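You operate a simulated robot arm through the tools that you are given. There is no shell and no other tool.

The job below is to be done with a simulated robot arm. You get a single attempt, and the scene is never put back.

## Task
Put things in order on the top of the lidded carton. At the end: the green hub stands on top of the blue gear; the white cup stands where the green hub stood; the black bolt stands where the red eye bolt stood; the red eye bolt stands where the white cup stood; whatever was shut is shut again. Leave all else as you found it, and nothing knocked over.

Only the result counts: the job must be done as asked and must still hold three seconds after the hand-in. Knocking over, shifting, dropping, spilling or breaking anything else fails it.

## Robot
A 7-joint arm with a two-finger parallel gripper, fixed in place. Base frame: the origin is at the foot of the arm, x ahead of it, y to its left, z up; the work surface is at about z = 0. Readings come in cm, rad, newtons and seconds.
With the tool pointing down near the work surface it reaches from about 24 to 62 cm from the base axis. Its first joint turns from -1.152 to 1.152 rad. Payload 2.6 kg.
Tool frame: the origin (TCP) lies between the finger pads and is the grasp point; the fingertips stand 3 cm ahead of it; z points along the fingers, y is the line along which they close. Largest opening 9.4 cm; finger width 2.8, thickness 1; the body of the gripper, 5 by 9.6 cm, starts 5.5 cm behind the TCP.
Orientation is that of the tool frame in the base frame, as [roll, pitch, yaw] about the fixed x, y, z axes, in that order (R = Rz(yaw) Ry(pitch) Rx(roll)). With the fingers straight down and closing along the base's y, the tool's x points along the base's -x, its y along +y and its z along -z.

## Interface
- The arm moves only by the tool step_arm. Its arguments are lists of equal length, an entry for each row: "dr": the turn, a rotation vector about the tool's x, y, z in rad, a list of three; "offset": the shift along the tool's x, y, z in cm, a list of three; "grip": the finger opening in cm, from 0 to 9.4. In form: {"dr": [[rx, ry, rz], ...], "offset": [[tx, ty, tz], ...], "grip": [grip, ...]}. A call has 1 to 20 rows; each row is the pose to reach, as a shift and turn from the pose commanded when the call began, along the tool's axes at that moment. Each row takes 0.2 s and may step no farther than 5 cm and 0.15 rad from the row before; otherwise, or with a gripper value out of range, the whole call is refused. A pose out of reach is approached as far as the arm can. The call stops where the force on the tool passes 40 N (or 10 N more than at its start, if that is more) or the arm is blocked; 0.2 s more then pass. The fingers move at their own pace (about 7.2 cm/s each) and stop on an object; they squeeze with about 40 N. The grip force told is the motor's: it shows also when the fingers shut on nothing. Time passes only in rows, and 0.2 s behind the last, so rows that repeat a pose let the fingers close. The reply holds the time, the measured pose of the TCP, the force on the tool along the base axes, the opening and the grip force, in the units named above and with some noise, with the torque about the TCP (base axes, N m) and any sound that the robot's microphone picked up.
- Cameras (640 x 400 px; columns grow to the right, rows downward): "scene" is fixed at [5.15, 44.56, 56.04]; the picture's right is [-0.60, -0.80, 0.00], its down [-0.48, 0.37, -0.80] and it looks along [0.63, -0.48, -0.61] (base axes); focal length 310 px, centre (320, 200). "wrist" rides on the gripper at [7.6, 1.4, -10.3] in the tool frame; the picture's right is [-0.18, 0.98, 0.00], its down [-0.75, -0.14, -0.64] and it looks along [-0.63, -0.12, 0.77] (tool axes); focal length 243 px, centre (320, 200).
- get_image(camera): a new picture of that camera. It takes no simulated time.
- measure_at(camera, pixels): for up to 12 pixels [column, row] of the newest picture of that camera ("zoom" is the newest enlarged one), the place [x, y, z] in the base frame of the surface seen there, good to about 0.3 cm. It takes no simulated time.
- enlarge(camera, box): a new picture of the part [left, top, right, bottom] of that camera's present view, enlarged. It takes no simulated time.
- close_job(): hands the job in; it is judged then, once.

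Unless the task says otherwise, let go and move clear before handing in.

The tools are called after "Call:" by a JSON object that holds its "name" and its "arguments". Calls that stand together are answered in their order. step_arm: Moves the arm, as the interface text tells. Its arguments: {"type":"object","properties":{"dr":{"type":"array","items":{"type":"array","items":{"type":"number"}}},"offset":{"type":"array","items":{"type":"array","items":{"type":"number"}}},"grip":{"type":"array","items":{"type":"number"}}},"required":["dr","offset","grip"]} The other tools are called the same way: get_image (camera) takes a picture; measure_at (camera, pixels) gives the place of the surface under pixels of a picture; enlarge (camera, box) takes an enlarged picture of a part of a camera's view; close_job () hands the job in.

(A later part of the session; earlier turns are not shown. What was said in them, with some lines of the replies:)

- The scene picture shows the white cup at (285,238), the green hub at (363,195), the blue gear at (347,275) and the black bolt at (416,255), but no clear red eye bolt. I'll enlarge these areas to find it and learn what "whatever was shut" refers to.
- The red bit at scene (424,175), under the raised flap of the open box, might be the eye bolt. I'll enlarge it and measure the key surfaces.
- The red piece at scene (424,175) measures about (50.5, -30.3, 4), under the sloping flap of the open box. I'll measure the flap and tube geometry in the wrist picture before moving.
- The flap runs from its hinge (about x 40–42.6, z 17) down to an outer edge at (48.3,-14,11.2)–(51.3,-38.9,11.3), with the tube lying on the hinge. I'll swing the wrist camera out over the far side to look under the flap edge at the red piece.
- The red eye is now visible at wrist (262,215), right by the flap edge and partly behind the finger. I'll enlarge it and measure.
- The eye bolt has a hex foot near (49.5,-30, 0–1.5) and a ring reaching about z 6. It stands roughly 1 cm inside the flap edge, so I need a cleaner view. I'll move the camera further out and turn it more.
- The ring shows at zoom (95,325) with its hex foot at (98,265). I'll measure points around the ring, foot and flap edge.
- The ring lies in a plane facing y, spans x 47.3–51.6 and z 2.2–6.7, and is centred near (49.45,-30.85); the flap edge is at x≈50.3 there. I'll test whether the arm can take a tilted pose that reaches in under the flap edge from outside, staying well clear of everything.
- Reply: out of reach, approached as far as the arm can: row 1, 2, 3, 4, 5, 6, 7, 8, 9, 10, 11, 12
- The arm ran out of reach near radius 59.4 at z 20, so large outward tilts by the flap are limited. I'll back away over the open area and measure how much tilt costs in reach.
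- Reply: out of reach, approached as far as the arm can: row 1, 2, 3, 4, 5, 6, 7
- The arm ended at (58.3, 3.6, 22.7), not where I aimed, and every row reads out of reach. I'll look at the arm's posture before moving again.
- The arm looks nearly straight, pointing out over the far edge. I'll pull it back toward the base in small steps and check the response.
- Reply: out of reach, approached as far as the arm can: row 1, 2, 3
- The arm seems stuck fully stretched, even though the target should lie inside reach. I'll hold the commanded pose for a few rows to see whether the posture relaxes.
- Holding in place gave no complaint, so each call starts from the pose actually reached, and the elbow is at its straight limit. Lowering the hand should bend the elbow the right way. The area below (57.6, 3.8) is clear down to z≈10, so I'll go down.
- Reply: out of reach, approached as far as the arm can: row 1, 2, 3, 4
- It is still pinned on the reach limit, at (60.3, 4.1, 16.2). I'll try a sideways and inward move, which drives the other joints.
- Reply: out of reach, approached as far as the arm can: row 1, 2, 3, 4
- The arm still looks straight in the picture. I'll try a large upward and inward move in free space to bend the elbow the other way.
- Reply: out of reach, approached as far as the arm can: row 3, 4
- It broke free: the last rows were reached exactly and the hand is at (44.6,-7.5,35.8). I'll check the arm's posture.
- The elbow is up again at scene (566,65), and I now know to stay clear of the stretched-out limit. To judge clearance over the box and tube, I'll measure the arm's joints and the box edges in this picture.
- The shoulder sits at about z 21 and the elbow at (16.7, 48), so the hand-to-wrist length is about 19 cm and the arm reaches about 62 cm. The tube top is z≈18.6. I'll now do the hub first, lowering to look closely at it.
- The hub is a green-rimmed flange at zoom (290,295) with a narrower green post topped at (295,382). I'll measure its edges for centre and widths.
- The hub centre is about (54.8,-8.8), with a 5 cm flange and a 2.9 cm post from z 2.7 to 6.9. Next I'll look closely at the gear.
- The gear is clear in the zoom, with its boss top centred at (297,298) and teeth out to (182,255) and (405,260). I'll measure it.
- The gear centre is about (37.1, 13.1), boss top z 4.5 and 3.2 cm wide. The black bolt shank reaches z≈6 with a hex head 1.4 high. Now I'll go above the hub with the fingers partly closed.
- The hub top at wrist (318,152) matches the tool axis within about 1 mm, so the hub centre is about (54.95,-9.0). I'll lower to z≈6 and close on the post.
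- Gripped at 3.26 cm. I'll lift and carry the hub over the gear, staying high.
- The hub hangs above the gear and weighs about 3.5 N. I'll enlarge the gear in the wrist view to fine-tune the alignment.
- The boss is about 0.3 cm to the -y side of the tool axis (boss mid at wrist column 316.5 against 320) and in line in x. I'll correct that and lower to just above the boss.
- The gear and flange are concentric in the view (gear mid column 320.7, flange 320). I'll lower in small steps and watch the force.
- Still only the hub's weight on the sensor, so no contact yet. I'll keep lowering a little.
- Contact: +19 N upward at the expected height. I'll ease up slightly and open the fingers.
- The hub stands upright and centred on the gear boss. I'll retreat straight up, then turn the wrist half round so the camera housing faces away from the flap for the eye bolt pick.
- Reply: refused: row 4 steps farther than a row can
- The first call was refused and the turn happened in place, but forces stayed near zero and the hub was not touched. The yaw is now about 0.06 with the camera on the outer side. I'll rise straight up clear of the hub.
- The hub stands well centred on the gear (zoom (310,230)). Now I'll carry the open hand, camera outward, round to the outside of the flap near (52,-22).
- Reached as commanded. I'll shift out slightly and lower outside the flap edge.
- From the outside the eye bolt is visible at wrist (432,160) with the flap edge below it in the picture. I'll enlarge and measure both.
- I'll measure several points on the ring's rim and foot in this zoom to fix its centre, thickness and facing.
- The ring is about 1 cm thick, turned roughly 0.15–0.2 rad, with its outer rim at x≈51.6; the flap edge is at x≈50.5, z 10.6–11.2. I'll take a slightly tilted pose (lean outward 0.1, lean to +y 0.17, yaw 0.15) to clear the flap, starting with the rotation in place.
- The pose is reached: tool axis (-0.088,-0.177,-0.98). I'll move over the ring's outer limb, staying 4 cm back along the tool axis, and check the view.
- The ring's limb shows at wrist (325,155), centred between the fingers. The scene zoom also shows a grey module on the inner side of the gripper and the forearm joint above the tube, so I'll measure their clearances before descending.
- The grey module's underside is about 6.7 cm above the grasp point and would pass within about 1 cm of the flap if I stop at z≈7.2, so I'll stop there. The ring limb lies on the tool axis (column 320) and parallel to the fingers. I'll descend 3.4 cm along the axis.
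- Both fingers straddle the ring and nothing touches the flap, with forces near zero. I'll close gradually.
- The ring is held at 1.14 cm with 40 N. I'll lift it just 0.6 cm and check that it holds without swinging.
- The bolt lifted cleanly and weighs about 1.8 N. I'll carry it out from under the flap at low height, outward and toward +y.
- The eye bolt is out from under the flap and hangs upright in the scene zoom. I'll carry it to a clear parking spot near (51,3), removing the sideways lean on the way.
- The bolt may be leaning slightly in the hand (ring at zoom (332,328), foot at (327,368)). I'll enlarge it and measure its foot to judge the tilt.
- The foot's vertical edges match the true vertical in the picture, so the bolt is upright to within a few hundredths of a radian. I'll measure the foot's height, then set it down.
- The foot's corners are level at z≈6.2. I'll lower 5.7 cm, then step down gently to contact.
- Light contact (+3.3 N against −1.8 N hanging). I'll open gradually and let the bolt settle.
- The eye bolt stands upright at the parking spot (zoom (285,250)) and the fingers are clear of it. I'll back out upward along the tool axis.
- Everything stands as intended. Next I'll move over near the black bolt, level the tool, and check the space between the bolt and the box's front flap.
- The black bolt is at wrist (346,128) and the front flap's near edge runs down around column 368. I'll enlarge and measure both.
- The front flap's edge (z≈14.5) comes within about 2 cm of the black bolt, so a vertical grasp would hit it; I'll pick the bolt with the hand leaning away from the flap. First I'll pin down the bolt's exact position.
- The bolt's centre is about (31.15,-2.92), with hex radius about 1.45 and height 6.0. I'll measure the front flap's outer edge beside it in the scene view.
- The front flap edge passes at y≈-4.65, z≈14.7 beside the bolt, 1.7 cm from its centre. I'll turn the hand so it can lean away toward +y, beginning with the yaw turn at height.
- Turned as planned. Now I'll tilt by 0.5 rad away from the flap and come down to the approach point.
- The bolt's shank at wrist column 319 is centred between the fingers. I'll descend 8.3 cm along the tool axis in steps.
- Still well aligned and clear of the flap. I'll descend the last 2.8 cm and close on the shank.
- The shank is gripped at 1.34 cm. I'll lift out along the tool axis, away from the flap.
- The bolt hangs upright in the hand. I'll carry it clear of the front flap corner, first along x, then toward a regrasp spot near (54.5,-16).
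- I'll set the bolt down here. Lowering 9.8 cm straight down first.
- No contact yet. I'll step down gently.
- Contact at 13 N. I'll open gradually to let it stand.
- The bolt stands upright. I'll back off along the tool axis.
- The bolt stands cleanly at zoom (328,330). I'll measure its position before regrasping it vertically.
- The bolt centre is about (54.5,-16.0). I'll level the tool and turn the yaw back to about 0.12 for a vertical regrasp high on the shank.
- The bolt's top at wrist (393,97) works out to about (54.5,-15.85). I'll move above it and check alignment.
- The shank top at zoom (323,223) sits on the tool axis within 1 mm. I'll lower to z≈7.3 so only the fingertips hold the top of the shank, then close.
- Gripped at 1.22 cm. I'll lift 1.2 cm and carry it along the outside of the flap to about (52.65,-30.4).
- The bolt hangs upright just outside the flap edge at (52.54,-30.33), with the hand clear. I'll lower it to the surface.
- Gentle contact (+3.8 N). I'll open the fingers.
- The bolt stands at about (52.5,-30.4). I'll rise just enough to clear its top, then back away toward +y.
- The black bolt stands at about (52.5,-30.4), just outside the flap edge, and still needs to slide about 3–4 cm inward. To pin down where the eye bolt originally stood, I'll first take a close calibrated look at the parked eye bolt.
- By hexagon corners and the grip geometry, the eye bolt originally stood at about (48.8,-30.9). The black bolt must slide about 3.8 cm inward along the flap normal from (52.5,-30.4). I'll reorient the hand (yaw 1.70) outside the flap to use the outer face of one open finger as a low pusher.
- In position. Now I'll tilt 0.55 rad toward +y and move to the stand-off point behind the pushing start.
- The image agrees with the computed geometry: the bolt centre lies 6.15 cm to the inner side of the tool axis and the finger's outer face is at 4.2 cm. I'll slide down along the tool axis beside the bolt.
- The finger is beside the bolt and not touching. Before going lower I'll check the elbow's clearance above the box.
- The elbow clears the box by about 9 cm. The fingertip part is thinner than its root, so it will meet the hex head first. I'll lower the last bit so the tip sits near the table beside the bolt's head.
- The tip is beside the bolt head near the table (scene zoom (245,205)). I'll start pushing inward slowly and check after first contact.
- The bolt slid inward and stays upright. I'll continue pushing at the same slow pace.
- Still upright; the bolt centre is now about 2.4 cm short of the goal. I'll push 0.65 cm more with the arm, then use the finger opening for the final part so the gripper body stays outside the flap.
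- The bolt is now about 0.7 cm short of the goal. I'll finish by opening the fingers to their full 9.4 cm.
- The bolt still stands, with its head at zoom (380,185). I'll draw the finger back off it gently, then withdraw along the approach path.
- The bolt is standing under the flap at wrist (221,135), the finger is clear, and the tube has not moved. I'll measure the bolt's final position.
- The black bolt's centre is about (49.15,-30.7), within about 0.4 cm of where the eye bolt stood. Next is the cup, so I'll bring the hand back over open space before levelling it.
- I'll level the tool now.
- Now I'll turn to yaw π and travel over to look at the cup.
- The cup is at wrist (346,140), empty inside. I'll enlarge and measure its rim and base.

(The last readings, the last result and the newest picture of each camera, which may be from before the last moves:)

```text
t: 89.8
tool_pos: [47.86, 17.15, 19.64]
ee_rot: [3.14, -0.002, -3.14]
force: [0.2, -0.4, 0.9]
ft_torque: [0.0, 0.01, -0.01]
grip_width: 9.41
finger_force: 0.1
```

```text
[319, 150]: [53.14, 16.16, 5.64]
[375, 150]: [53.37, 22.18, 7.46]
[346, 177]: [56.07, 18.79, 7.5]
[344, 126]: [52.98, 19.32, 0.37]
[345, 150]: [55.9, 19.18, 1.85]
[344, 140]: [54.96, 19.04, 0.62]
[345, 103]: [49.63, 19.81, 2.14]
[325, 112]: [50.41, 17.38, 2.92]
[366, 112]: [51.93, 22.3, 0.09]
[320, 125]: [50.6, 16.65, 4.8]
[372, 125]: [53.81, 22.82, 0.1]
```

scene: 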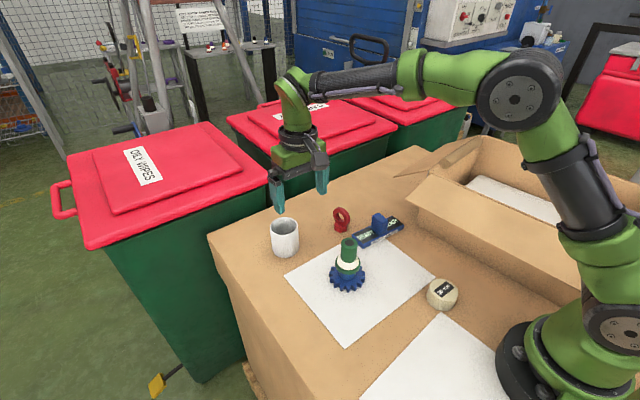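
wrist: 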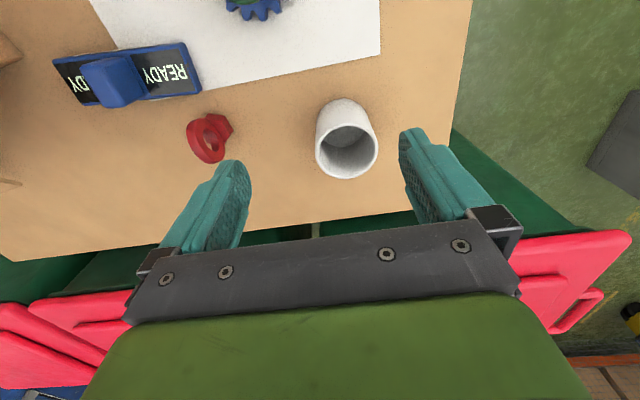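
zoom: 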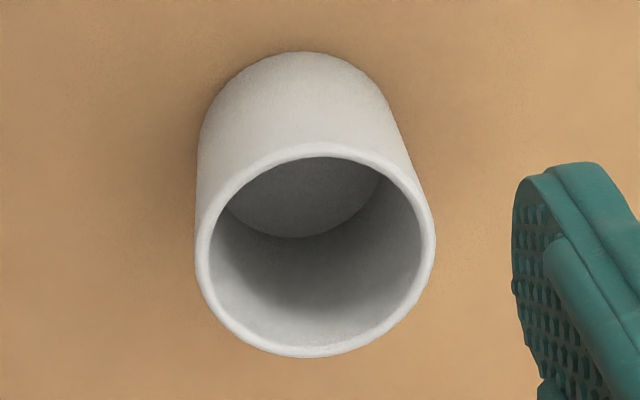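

The cup is 7.5 cm high and about 6.3 cm wide, centred near (52.8,19.0). I'll move above it and check alignment.

Call:
{"name": "step_arm", "arguments": {"dr": [[0, 0, 0], [0, 0, 0], [0, 0, 0]], "offset": [[-2.5, 0.9, 1], [-4.9, 1.85, 3.5], [-4.9, 1.85, 6]], "grip": [9.4, 9.4, 9.4]}}

Call:
{"name": "get_image", "arguments": {"camera": "wrist"}}

```text
t: 90.6
tool_pos: [52.84, 19.08, 13.5]
ee_rot: [-3.141, -0.001, -3.141]
force: [-1.0, 0.6, 0.4]
ft_torque: [0.02, 0.01, 0.01]
grip_width: 9.41
finger_force: 0.0
```

```text
taken
```

wrist: 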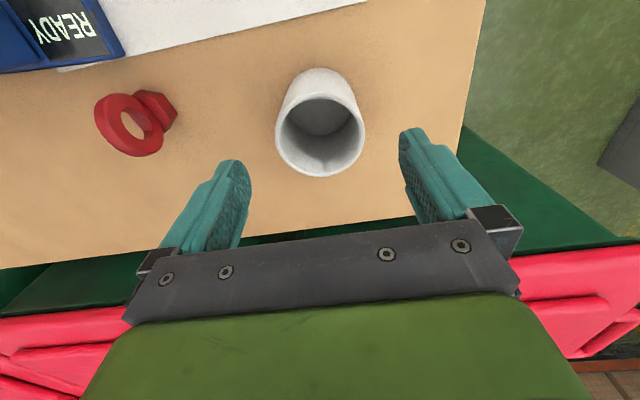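

The rim is centred between the fingers (columns 275–366, mid 320.5). I'll descend to z≈5 and close on the cup body.

Call:
{"name": "step_arm", "arguments": {"dr": [[0, 0, 0], [0, 0, 0], [0, 0, 0], [0, 0, 0]], "offset": [[-0.1, 0, 3], [-0.1, 0, 6], [-0.1, 0, 8], [-0.1, 0, 8.4]], "grip": [9.4, 9.4, 9.4, 9.4]}}

Call:
{"name": "get_image", "arguments": {"camera": "wrist"}}

```text
t: 91.6
tool_pos: [53.06, 18.85, 5.21]
ee_rot: [-3.141, -0.002, 3.141]
force: [-0.1, -0.2, 0.1]
ft_torque: [-0.01, 0.01, 0.0]
grip_width: 9.41
finger_force: 0.0
```

```text
taken
```

wrist: 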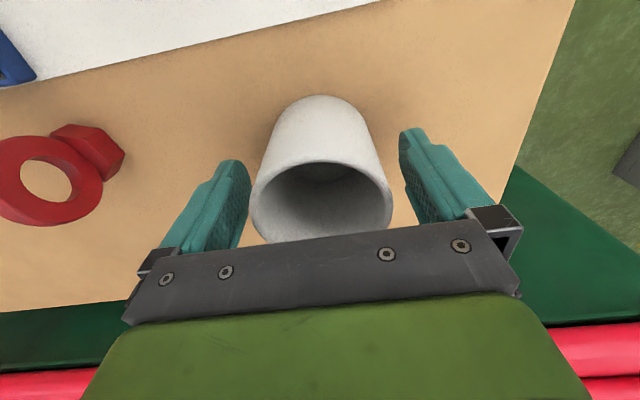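

The cup stands between the fingers. I'll close gradually.

Call:
{"name": "step_arm", "arguments": {"dr": [[0, 0, 0], [0, 0, 0], [0, 0, 0], [0, 0, 0], [0, 0, 0], [0, 0, 0]], "offset": [[0, 0, 0], [0, 0, 0], [0, 0, 0], [0, 0, 0], [0, 0, 0], [0, 0, 0]], "grip": [8.4, 7.4, 6.8, 6.2, 5.6, 5.6]}}

```text
t: 93.0
tool_pos: [52.96, 18.87, 5.27]
ee_rot: [-3.141, 0.0, -3.141]
force: [0.1, -0.2, -1.4]
ft_torque: [0.03, -0.01, -0.02]
grip_width: 6.5
finger_force: 40.4
```

Gripped at 6.5 cm. I'll lift the cup 10 cm and carry it to above the hub's old place at (54.95,-9.05).

Call:
{"name": "step_arm", "arguments": {"dr": [[0, 0, 0], [0, 0, 0], [0, 0, 0], [0, 0, 0], [0, 0, 0], [0, 0, 0], [0, 0, 0], [0, 0, 0], [0, 0, 0], [0, 0, 0]], "offset": [[0, 0, -2], [0, 0, -6], [0, 0, -10], [-0.3, -4, -10], [-0.6, -8, -10], [-0.9, -12.5, -10], [-1.2, -17, -10], [-1.5, -21.5, -10], [-1.8, -25.5, -10], [-1.95, -28, -10]], "grip": [5.6, 5.6, 5.6, 5.6, 5.6, 5.6, 5.6, 5.6, 5.6, 5.6]}}

Call:
{"name": "get_image", "arguments": {"camera": "wrist"}}

Call:
{"name": "get_image", "arguments": {"camera": "scene"}}

```text
t: 95.2
tool_pos: [54.88, -9.29, 15.05]
ee_rot: [3.141, -0.003, -3.141]
force: [0.3, 0.0, 0.8]
ft_torque: [-0.01, -0.02, -0.05]
grip_width: 6.49
finger_force: 40.1
```

```text
taken
```

wrist: 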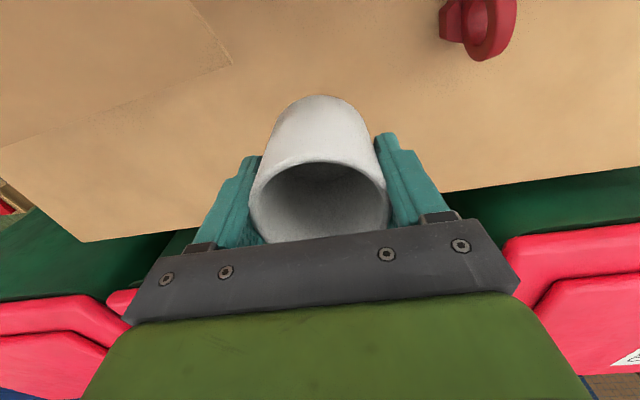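

```text
taken
```

scene: 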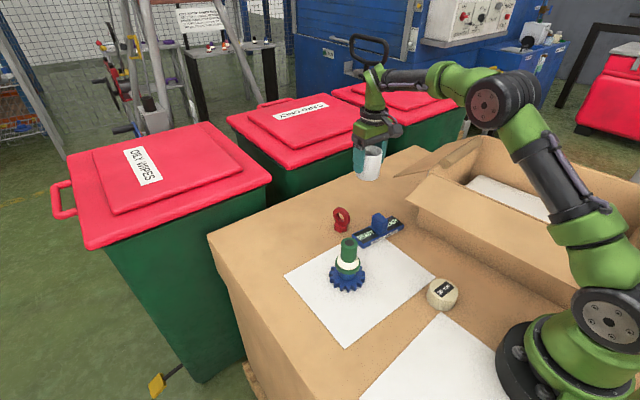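

The cup is above the hub's old place. I'll lower it to just above the surface.

Call:
{"name": "step_arm", "arguments": {"dr": [[0, 0, 0], [0, 0, 0], [0, 0, 0], [0, 0, 0]], "offset": [[0, 0.05, 3.5], [0, 0.05, 7], [0, 0.05, 9], [0, 0.05, 9.6]], "grip": [5.6, 5.6, 5.6, 5.6]}}

Call:
{"name": "step_arm", "arguments": {"dr": [[0, 0, 0]], "offset": [[0, 0, 0.15]], "grip": [5.6]}}

```text
t: 96.2
tool_pos: [55.0, -9.17, 5.58]
ee_rot: [3.141, -0.002, -3.142]
force: [-0.3, -0.2, -0.6]
ft_torque: [0.0, 0.02, 0.01]
grip_width: 6.51
finger_force: 39.8
```

```text
t: 96.6
tool_pos: [54.86, -9.01, 5.36]
ee_rot: [3.141, -0.001, 3.141]
force: [0.2, 0.4, 0.2]
ft_torque: [0.0, 0.01, 0.0]
grip_width: 6.53
finger_force: 40.0
```

Call:
{"name": "step_arm", "arguments": {"dr": [[0, 0, 0]], "offset": [[0, 0, 0.13]], "grip": [5.6]}}

```text
t: 97.0
tool_pos: [54.86, -9.09, 5.28]
ee_rot: [-3.141, 0.0, 3.141]
force: [-0.5, 0.3, -0.5]
ft_torque: [0.02, 0.03, 0.04]
grip_width: 6.49
finger_force: 40.3
```

No contact yet at z 5.28, about the pick height. I'll go down a touch more.

Call:
{"name": "step_arm", "arguments": {"dr": [[0, 0, 0]], "offset": [[0, 0, 0.12]], "grip": [5.6]}}

```text
t: 97.4
tool_pos: [54.82, -8.95, 5.21]
ee_rot: [3.139, 0.0, 3.141]
force: [-2.6, 0.2, 5.9]
ft_torque: [-0.08, 0.21, -0.04]
grip_width: 6.51
finger_force: 39.5
```

Contact (+5.9 N). I'll open the fingers slowly and let the cup stand.

Call:
{"name": "step_arm", "arguments": {"dr": [[0, 0, 0], [0, 0, 0], [0, 0, 0], [0, 0, 0]], "offset": [[0, 0, 0], [0, 0, 0], [0, 0, 0], [0, 0, 0]], "grip": [7, 7.8, 8.6, 9.2]}}

Call:
{"name": "step_arm", "arguments": {"dr": [[0, 0, 0], [0, 0, 0], [0, 0, 0], [0, 0, 0]], "offset": [[0, 0, -2], [0, 0, -5], [0, 0, -8], [0, 0, -11]], "grip": [9.2, 9.2, 9.2, 9.2]}}

Call:
{"name": "get_image", "arguments": {"camera": "wrist"}}

Call:
{"name": "get_image", "arguments": {"camera": "scene"}}

```text
t: 98.4
tool_pos: [54.9, -9.13, 5.17]
ee_rot: [-3.141, 0.0, -3.14]
force: [0.4, -0.1, 0.2]
ft_torque: [-0.01, 0.0, 0.03]
grip_width: 9.18
finger_force: 0.1
```

```text
t: 99.4
tool_pos: [54.91, -9.25, 16.27]
ee_rot: [3.141, -0.002, -3.14]
force: [0.1, 0.1, -0.5]
ft_torque: [-0.01, -0.01, -0.02]
grip_width: 9.23
finger_force: 0.1
```

```text
taken
```

wrist: 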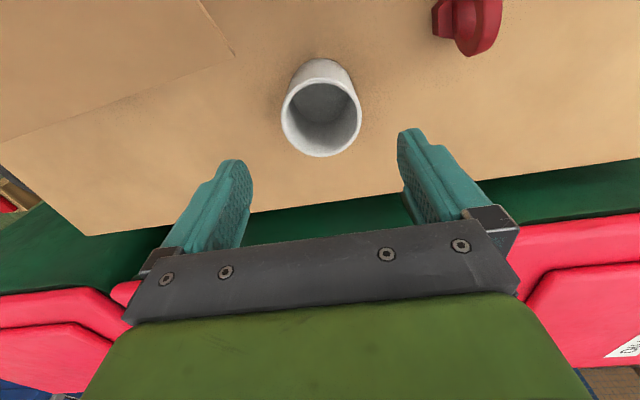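

```text
taken
```

scene: 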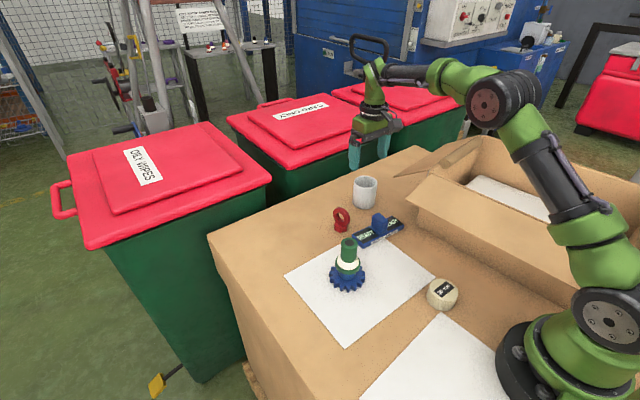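

The cup stands upright at the hub's old place. Now I'll go above the parked eye bolt with the fingers parallel to its ring faces.

Call:
{"name": "step_arm", "arguments": {"dr": [[0, 0, -0.05], [0, 0, -0.1], [0, 0, -0.14], [0, 0, -0.14]], "offset": [[1.2, 3.5, 0], [2.6, 7, 0], [4, 10.7, 0.5], [4.46, 12.5, 2.5]], "grip": [8, 6, 5, 5]}}

Call:
{"name": "get_image", "arguments": {"camera": "wrist"}}

Call:
{"name": "enlarge", "arguments": {"camera": "wrist", "box": [240, 70, 400, 200]}}

```text
t: 100.4
tool_pos: [50.48, 3.49, 13.79]
ee_rot: [3.142, -0.002, -3.004]
force: [-0.3, 0.9, -0.4]
ft_torque: [-0.01, -0.02, -0.02]
grip_width: 4.98
finger_force: 0.0
```

```text
taken
```

wrist: 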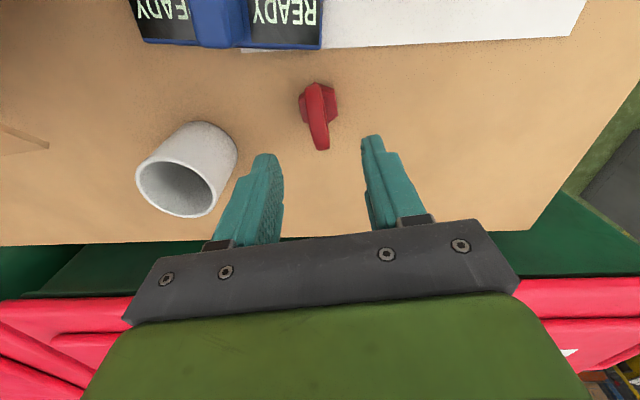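

```text
3.08 times, centred on (320, 135) of wrist
```

zoom: 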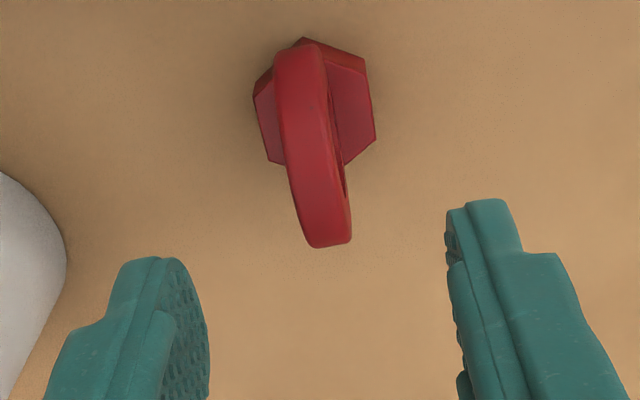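

The ring's middle is about 0.2 cm to the left of the tool axis and turned about 0.15 rad more. I'll correct both and descend to z≈5.2.

Call:
{"name": "step_arm", "arguments": {"dr": [[0, 0, -0.14], [0, 0, -0.15], [0, 0, -0.15], [0, 0, -0.15]], "offset": [[0.1, -0.2, 0], [0.1, -0.2, 2.5], [0.1, -0.2, 5], [0.1, -0.2, 6]], "grip": [5, 5, 5, 5]}}

Call:
{"name": "enlarge", "arguments": {"camera": "wrist", "box": [220, 70, 420, 230]}}

```text
t: 101.4
tool_pos: [50.37, 3.3, 7.71]
ee_rot: [3.137, 0.0, -2.851]
force: [-0.4, -0.6, -0.6]
ft_torque: [-0.01, -0.02, 0.0]
grip_width: 4.99
finger_force: 0.1
```

```text
2.50 times, centred on (320, 150) of wrist
```

zoom: 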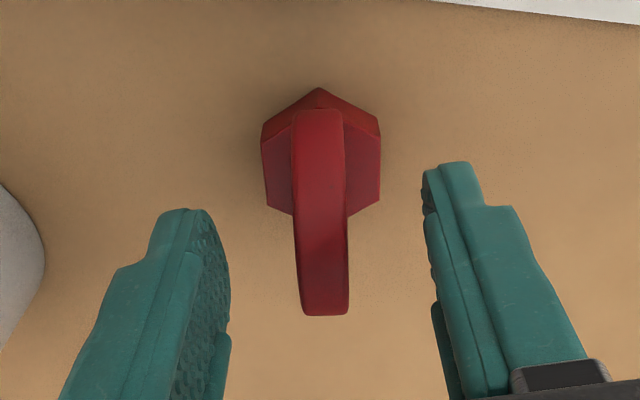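

The ring is now exactly aligned between the fingers. I'll descend the last 2.5 cm and close.

Call:
{"name": "step_arm", "arguments": {"dr": [[0, 0, 0], [0, 0, 0], [0, 0, 0], [0, 0, 0], [0, 0, 0], [0, 0, 0], [0, 0, 0]], "offset": [[0, 0, 1.5], [0, 0, 2.5], [0, 0, 2.5], [0, 0, 2.5], [0, 0, 2.5], [0, 0, 2.5], [0, 0, 2.5]], "grip": [5, 5, 3.5, 2.4, 1.6, 0.5, 0.5]}}

Call:
{"name": "enlarge", "arguments": {"camera": "wrist", "box": [220, 70, 420, 230]}}

```text
t: 103.0
tool_pos: [50.47, 3.18, 5.11]
ee_rot: [-3.141, -0.001, -2.853]
force: [-0.2, -0.5, -0.1]
ft_torque: [0.01, -0.02, 0.03]
grip_width: 1.57
finger_force: 40.2
```

```text
2.50 times, centred on (320, 150) of wrist
```

zoom: 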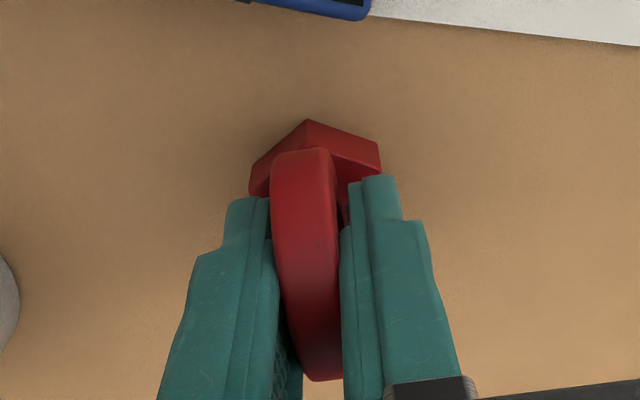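

Gripped at 1.57 cm; the bolt turned slightly about its vertical axis as the pads closed, which is harmless. I'll lift 1 cm and check it hangs straight.

Call:
{"name": "step_arm", "arguments": {"dr": [[0, 0, 0], [0, 0, 0], [0, 0, 0]], "offset": [[0, 0, -0.5], [0, 0, -1.2], [0, 0, -1.2]], "grip": [0.5, 0.5, 0.5]}}

Call:
{"name": "enlarge", "arguments": {"camera": "wrist", "box": [220, 70, 420, 230]}}

Call:
{"name": "enlarge", "arguments": {"camera": "scene", "box": [305, 180, 385, 250]}}

```text
t: 103.8
tool_pos: [50.34, 3.3, 6.45]
ee_rot: [-3.141, -0.002, -2.851]
force: [-0.6, -0.2, -1.1]
ft_torque: [-0.02, 0.0, 0.03]
grip_width: 1.6
finger_force: 40.3
```

```text
2.50 times, centred on (320, 150) of wrist
```

zoom: 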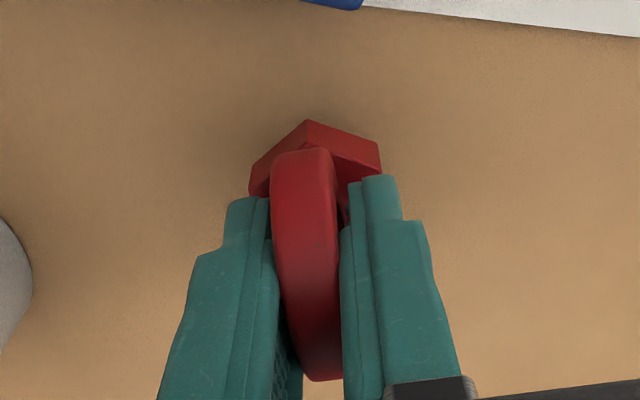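

```text
5.71 times, centred on (345, 215) of scene
```

zoom: 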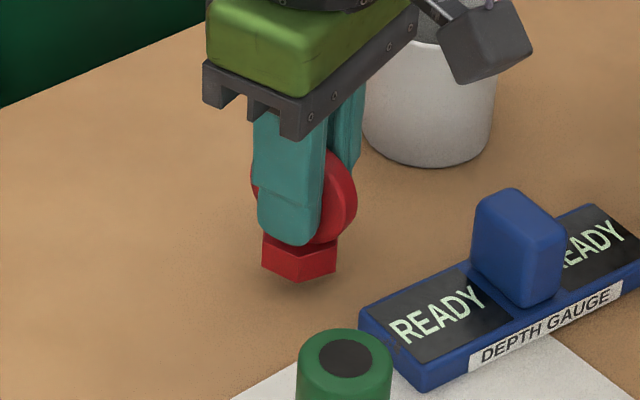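

The bolt hangs upright and firmly held. I'll carry it to above the cup's old place at (53.0,18.95).

Call:
{"name": "step_arm", "arguments": {"dr": [[0, 0, 0], [0, 0, 0], [0, 0, 0], [0, 0, 0], [0, 0, 0]], "offset": [[0, 0, -3.5], [-1.75, 3.57, -4.5], [-3.5, 7.14, -4.5], [-5.25, 10.7, -4.5], [-7.0, 14.29, -4.5]], "grip": [0.5, 0.5, 0.5, 0.5, 0.5]}}

Call:
{"name": "get_image", "arguments": {"camera": "wrist"}}

Call:
{"name": "enlarge", "arguments": {"camera": "scene", "box": [240, 180, 340, 270]}}

```text
t: 105.0
tool_pos: [53.06, 19.02, 10.85]
ee_rot: [-3.141, -0.001, -2.855]
force: [-0.4, 0.6, -0.8]
ft_torque: [-0.02, 0.0, -0.04]
grip_width: 1.59
finger_force: 40.2
```

```text
taken
```

wrist: 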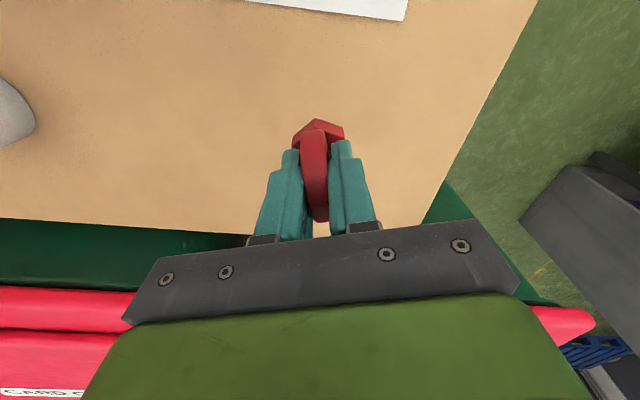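

```text
4.44 times, centred on (290, 225) of scene
```

zoom: 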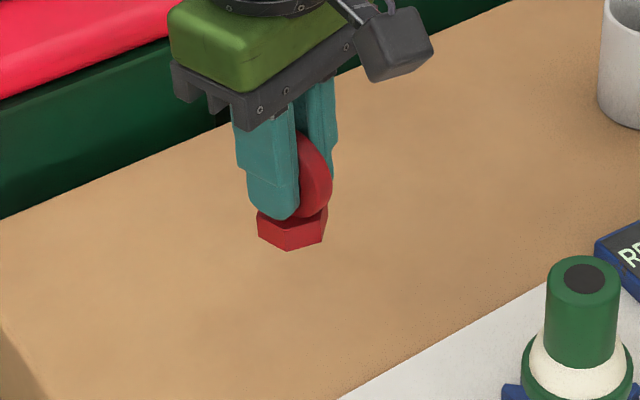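

The bolt is above the cup's old place. I'll lower it close to the surface, then step down gently.

Call:
{"name": "step_arm", "arguments": {"dr": [[0, 0, 0], [0, 0, 0], [0, 0, 0]], "offset": [[0, 0, 2.5], [0, 0, 4.5], [0, 0, 5.3]], "grip": [0.5, 0.5, 0.5]}}

Call:
{"name": "step_arm", "arguments": {"dr": [[0, 0, 0]], "offset": [[0, 0, 0.15]], "grip": [0.5]}}

```text
t: 105.8
tool_pos: [53.06, 18.94, 5.52]
ee_rot: [3.141, -0.003, -2.853]
force: [-0.4, -0.2, -2.1]
ft_torque: [0.0, -0.01, 0.0]
grip_width: 1.58
finger_force: 40.1
```

```text
t: 106.2
tool_pos: [53.17, 18.87, 5.38]
ee_rot: [-3.141, -0.002, -2.851]
force: [1.0, 0.0, -2.0]
ft_torque: [-0.02, 0.0, -0.01]
grip_width: 1.61
finger_force: 39.8
```

Call:
{"name": "step_arm", "arguments": {"dr": [[0, 0, 0]], "offset": [[0, 0, 0.14]], "grip": [0.5]}}

```text
t: 106.6
tool_pos: [53.1, 18.89, 5.25]
ee_rot: [-3.141, -0.001, -2.852]
force: [0.3, -0.2, -1.8]
ft_torque: [0.02, -0.03, -0.02]
grip_width: 1.59
finger_force: 39.8
```

Still only the bolt's own weight on the sensor. One more small step down.

Call:
{"name": "step_arm", "arguments": {"dr": [[0, 0, 0]], "offset": [[0, 0, 0.13]], "grip": [0.5]}}

```text
t: 107.0
tool_pos: [53.04, 18.91, 5.18]
ee_rot: [-3.141, -0.002, -2.853]
force: [-0.2, -0.1, -0.4]
ft_torque: [0.02, 0.0, -0.01]
grip_width: 1.61
finger_force: 39.6
```

The load is coming off (−0.4 N), so it is just touching. I'll take a last small step, then open.

Call:
{"name": "step_arm", "arguments": {"dr": [[0, 0, 0], [0, 0, 0], [0, 0, 0], [0, 0, 0], [0, 0, 0]], "offset": [[0, 0, 0.06], [0, 0, 0.06], [0, 0, 0.06], [0, 0, 0.06], [0, 0, 0.06]], "grip": [0.5, 2, 3, 4, 5]}}

Call:
{"name": "enlarge", "arguments": {"camera": "wrist", "box": [220, 70, 420, 230]}}

Call:
{"name": "enlarge", "arguments": {"camera": "scene", "box": [240, 180, 340, 270]}}

```text
t: 108.2
tool_pos: [53.08, 18.92, 5.06]
ee_rot: [-3.141, -0.001, -2.851]
force: [-0.1, 0.3, -0.7]
ft_torque: [0.02, -0.01, -0.01]
grip_width: 4.99
finger_force: 0.1
```

```text
2.50 times, centred on (320, 150) of wrist
```

zoom: 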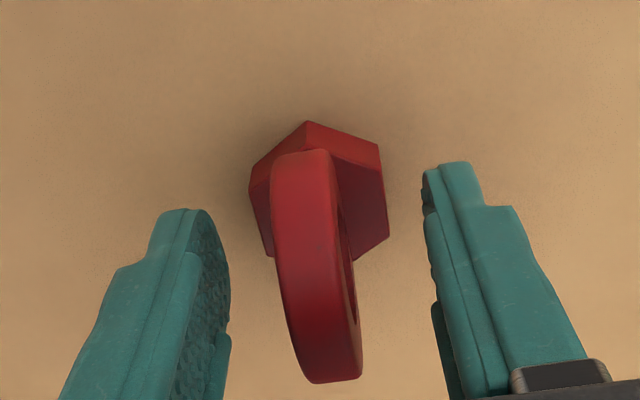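

```text
4.44 times, centred on (290, 225) of scene
```

zoom: 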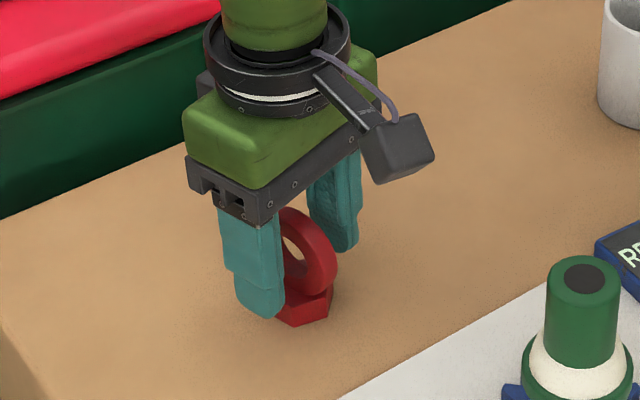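

The eye bolt stands free. I'll back straight up and check the whole scene.

Call:
{"name": "step_arm", "arguments": {"dr": [[0, 0, 0], [0, 0, 0], [0, 0, 0], [0, 0, 0], [0, 0, 0]], "offset": [[0, 0, -2], [0, 0, -5], [0, 0, -8], [0, 0, -11], [1, 0, -13]], "grip": [5, 5, 5, 5, 5]}}

Call:
{"name": "get_image", "arguments": {"camera": "scene"}}

Call:
{"name": "get_image", "arguments": {"camera": "wrist"}}

Call:
{"name": "enlarge", "arguments": {"camera": "scene", "box": [240, 150, 480, 310]}}

```text
t: 109.4
tool_pos: [52.08, 18.78, 18.15]
ee_rot: [3.14, -0.001, -2.851]
force: [-0.5, 0.3, 0.1]
ft_torque: [0.01, -0.01, 0.0]
grip_width: 5.0
finger_force: 0.1
```

```text
taken
```

scene: 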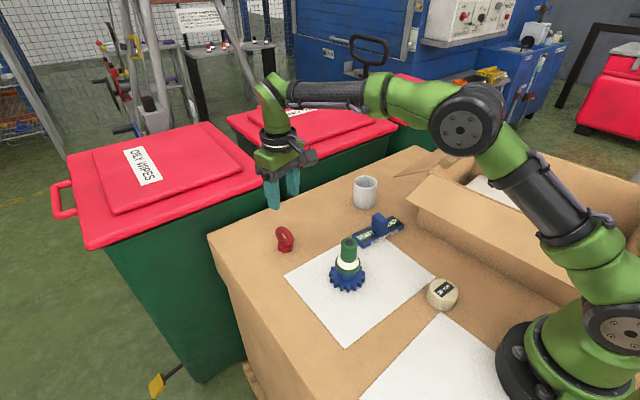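

```text
taken
```

wrist: 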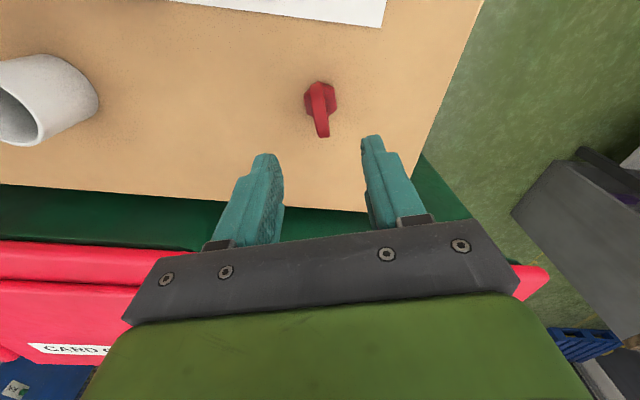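

```text
2.50 times, centred on (360, 230) of scene
```

zoom: 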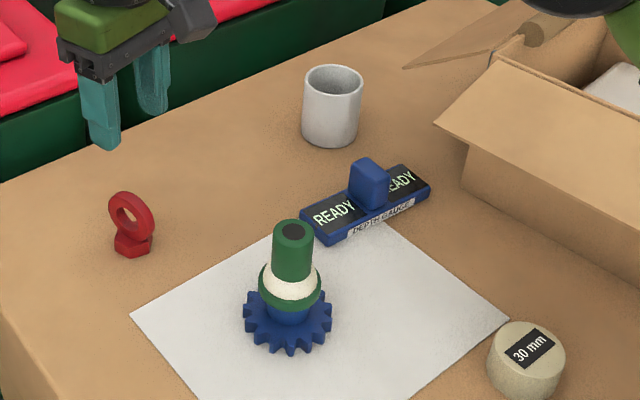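

Everything stands in place: hub on gear, cup at the hub's spot, eye bolt at the cup's spot, gauge and box untouched. I'll pull the arm back up and inside, then recheck the black bolt and the tube.

Call:
{"name": "step_arm", "arguments": {"dr": [[0, 0, 0.05], [0, 0, 0.1], [0, 0, 0.15], [0, 0, 0.2], [0, 0, 0.25], [0, 0, 0.29]], "offset": [[1, -1, -3], [3.5, -3.5, -5.5], [6, -6.5, -8], [8.5, -9.5, -9], [11, -12.5, -10], [13, -15.7, -11]], "grip": [5, 5, 5, 5, 5, 5]}}

Call:
{"name": "get_image", "arguments": {"camera": "scene"}}

Call:
{"name": "get_image", "arguments": {"camera": "wrist"}}

Call:
{"name": "enlarge", "arguments": {"camera": "scene", "box": [390, 130, 490, 192]}}

```text
t: 110.8
tool_pos: [44.03, -0.01, 29.16]
ee_rot: [3.142, -0.002, -3.141]
force: [-0.7, 0.2, -0.8]
ft_torque: [0.01, 0.01, 0.01]
grip_width: 5.02
finger_force: 0.0
```

```text
taken
```

scene: 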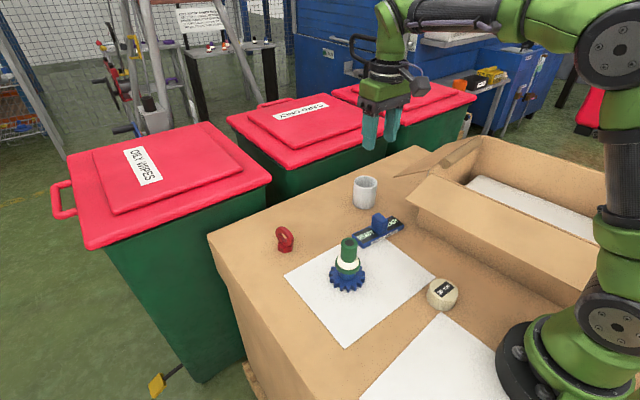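

```text
taken
```

wrist: 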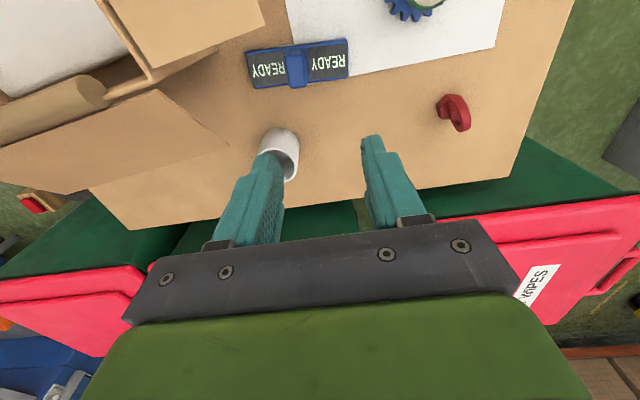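

```text
6.40 times, centred on (440, 161) of scene
```

zoom: 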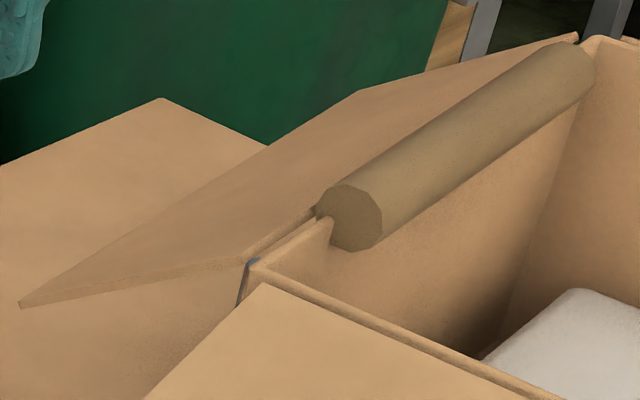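

The tube and flap look exactly as at the start, and a sliver of the black bolt's shank shows at zoom (250,268). I'll zoom in there once more to confirm it stands.

Call:
{"name": "enlarge", "arguments": {"camera": "scene", "box": [415, 160, 447, 184]}}

Call:
{"name": "measure_at", "arguments": {"camera": "scene", "pixels": [[365, 182], [348, 240], [348, 280], [285, 240], [380, 218], [442, 290], [285, 248]]}}

```text
16.00 times, centred on (431, 172) of scene
```

zoom: 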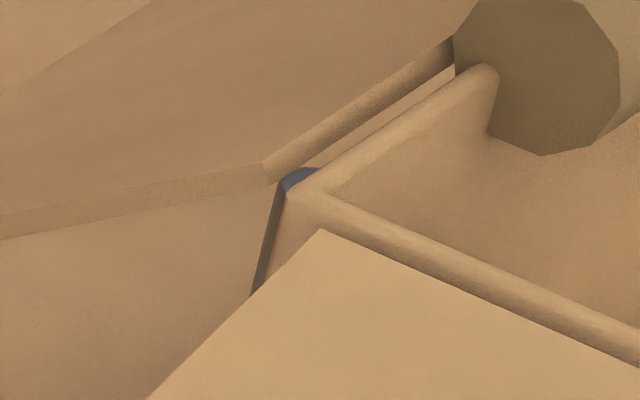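

```text
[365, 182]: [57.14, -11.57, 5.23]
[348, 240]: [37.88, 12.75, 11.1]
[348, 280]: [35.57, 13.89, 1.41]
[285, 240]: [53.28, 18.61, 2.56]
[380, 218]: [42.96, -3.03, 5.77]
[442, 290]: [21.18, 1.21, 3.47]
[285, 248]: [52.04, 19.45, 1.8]
```

The black bolt's visible edge follows the true vertical, so it stands upright. Hub, cup, eye bolt, gauge and the 30 mm block are all where they should be, and nothing shut was opened. The hand is empty and clear, so I'm handing in.

Call:
{"name": "close_job", "arguments": {}}

```text
The job is handed in.
```

The job is handed in, and in my last pictures all four pieces stood where you asked. I haven't seen how it was judged.

| Piece | Where it ended up | How sure |
|---|---|---|
| Green hub | Upright and centred on the boss of the blue gear | Seen directly |
| White cup | Where the hub stood, about (54.9, -9.1) | Set down within about 0.2 cm of that spot |
| Red eye bolt | Where the cup stood, about (53.1, 18.9) | Set down within about 0.2 cm of that spot |
| Black bolt | Where the eye bolt stood, about (49.0, -30.7) | My estimate is within 0.4 cm |

- **Black bolt:** this is the least certain placement. The eye bolt's spot lies under a flap of the open box, out of reach for a straight set-down. I stood the black bolt just outside the flap and slid it in with a finger. In the last picture only a sliver of it shows, and that sliver is upright.
- **Shut things:** I found nothing shut that had to be opened, so I opened nothing.
- **Everything else:** the box flaps, cardboard tube, depth gauge and 30 mm block looked unmoved in the last pictures.

The gripper is empty and well clear of everything.
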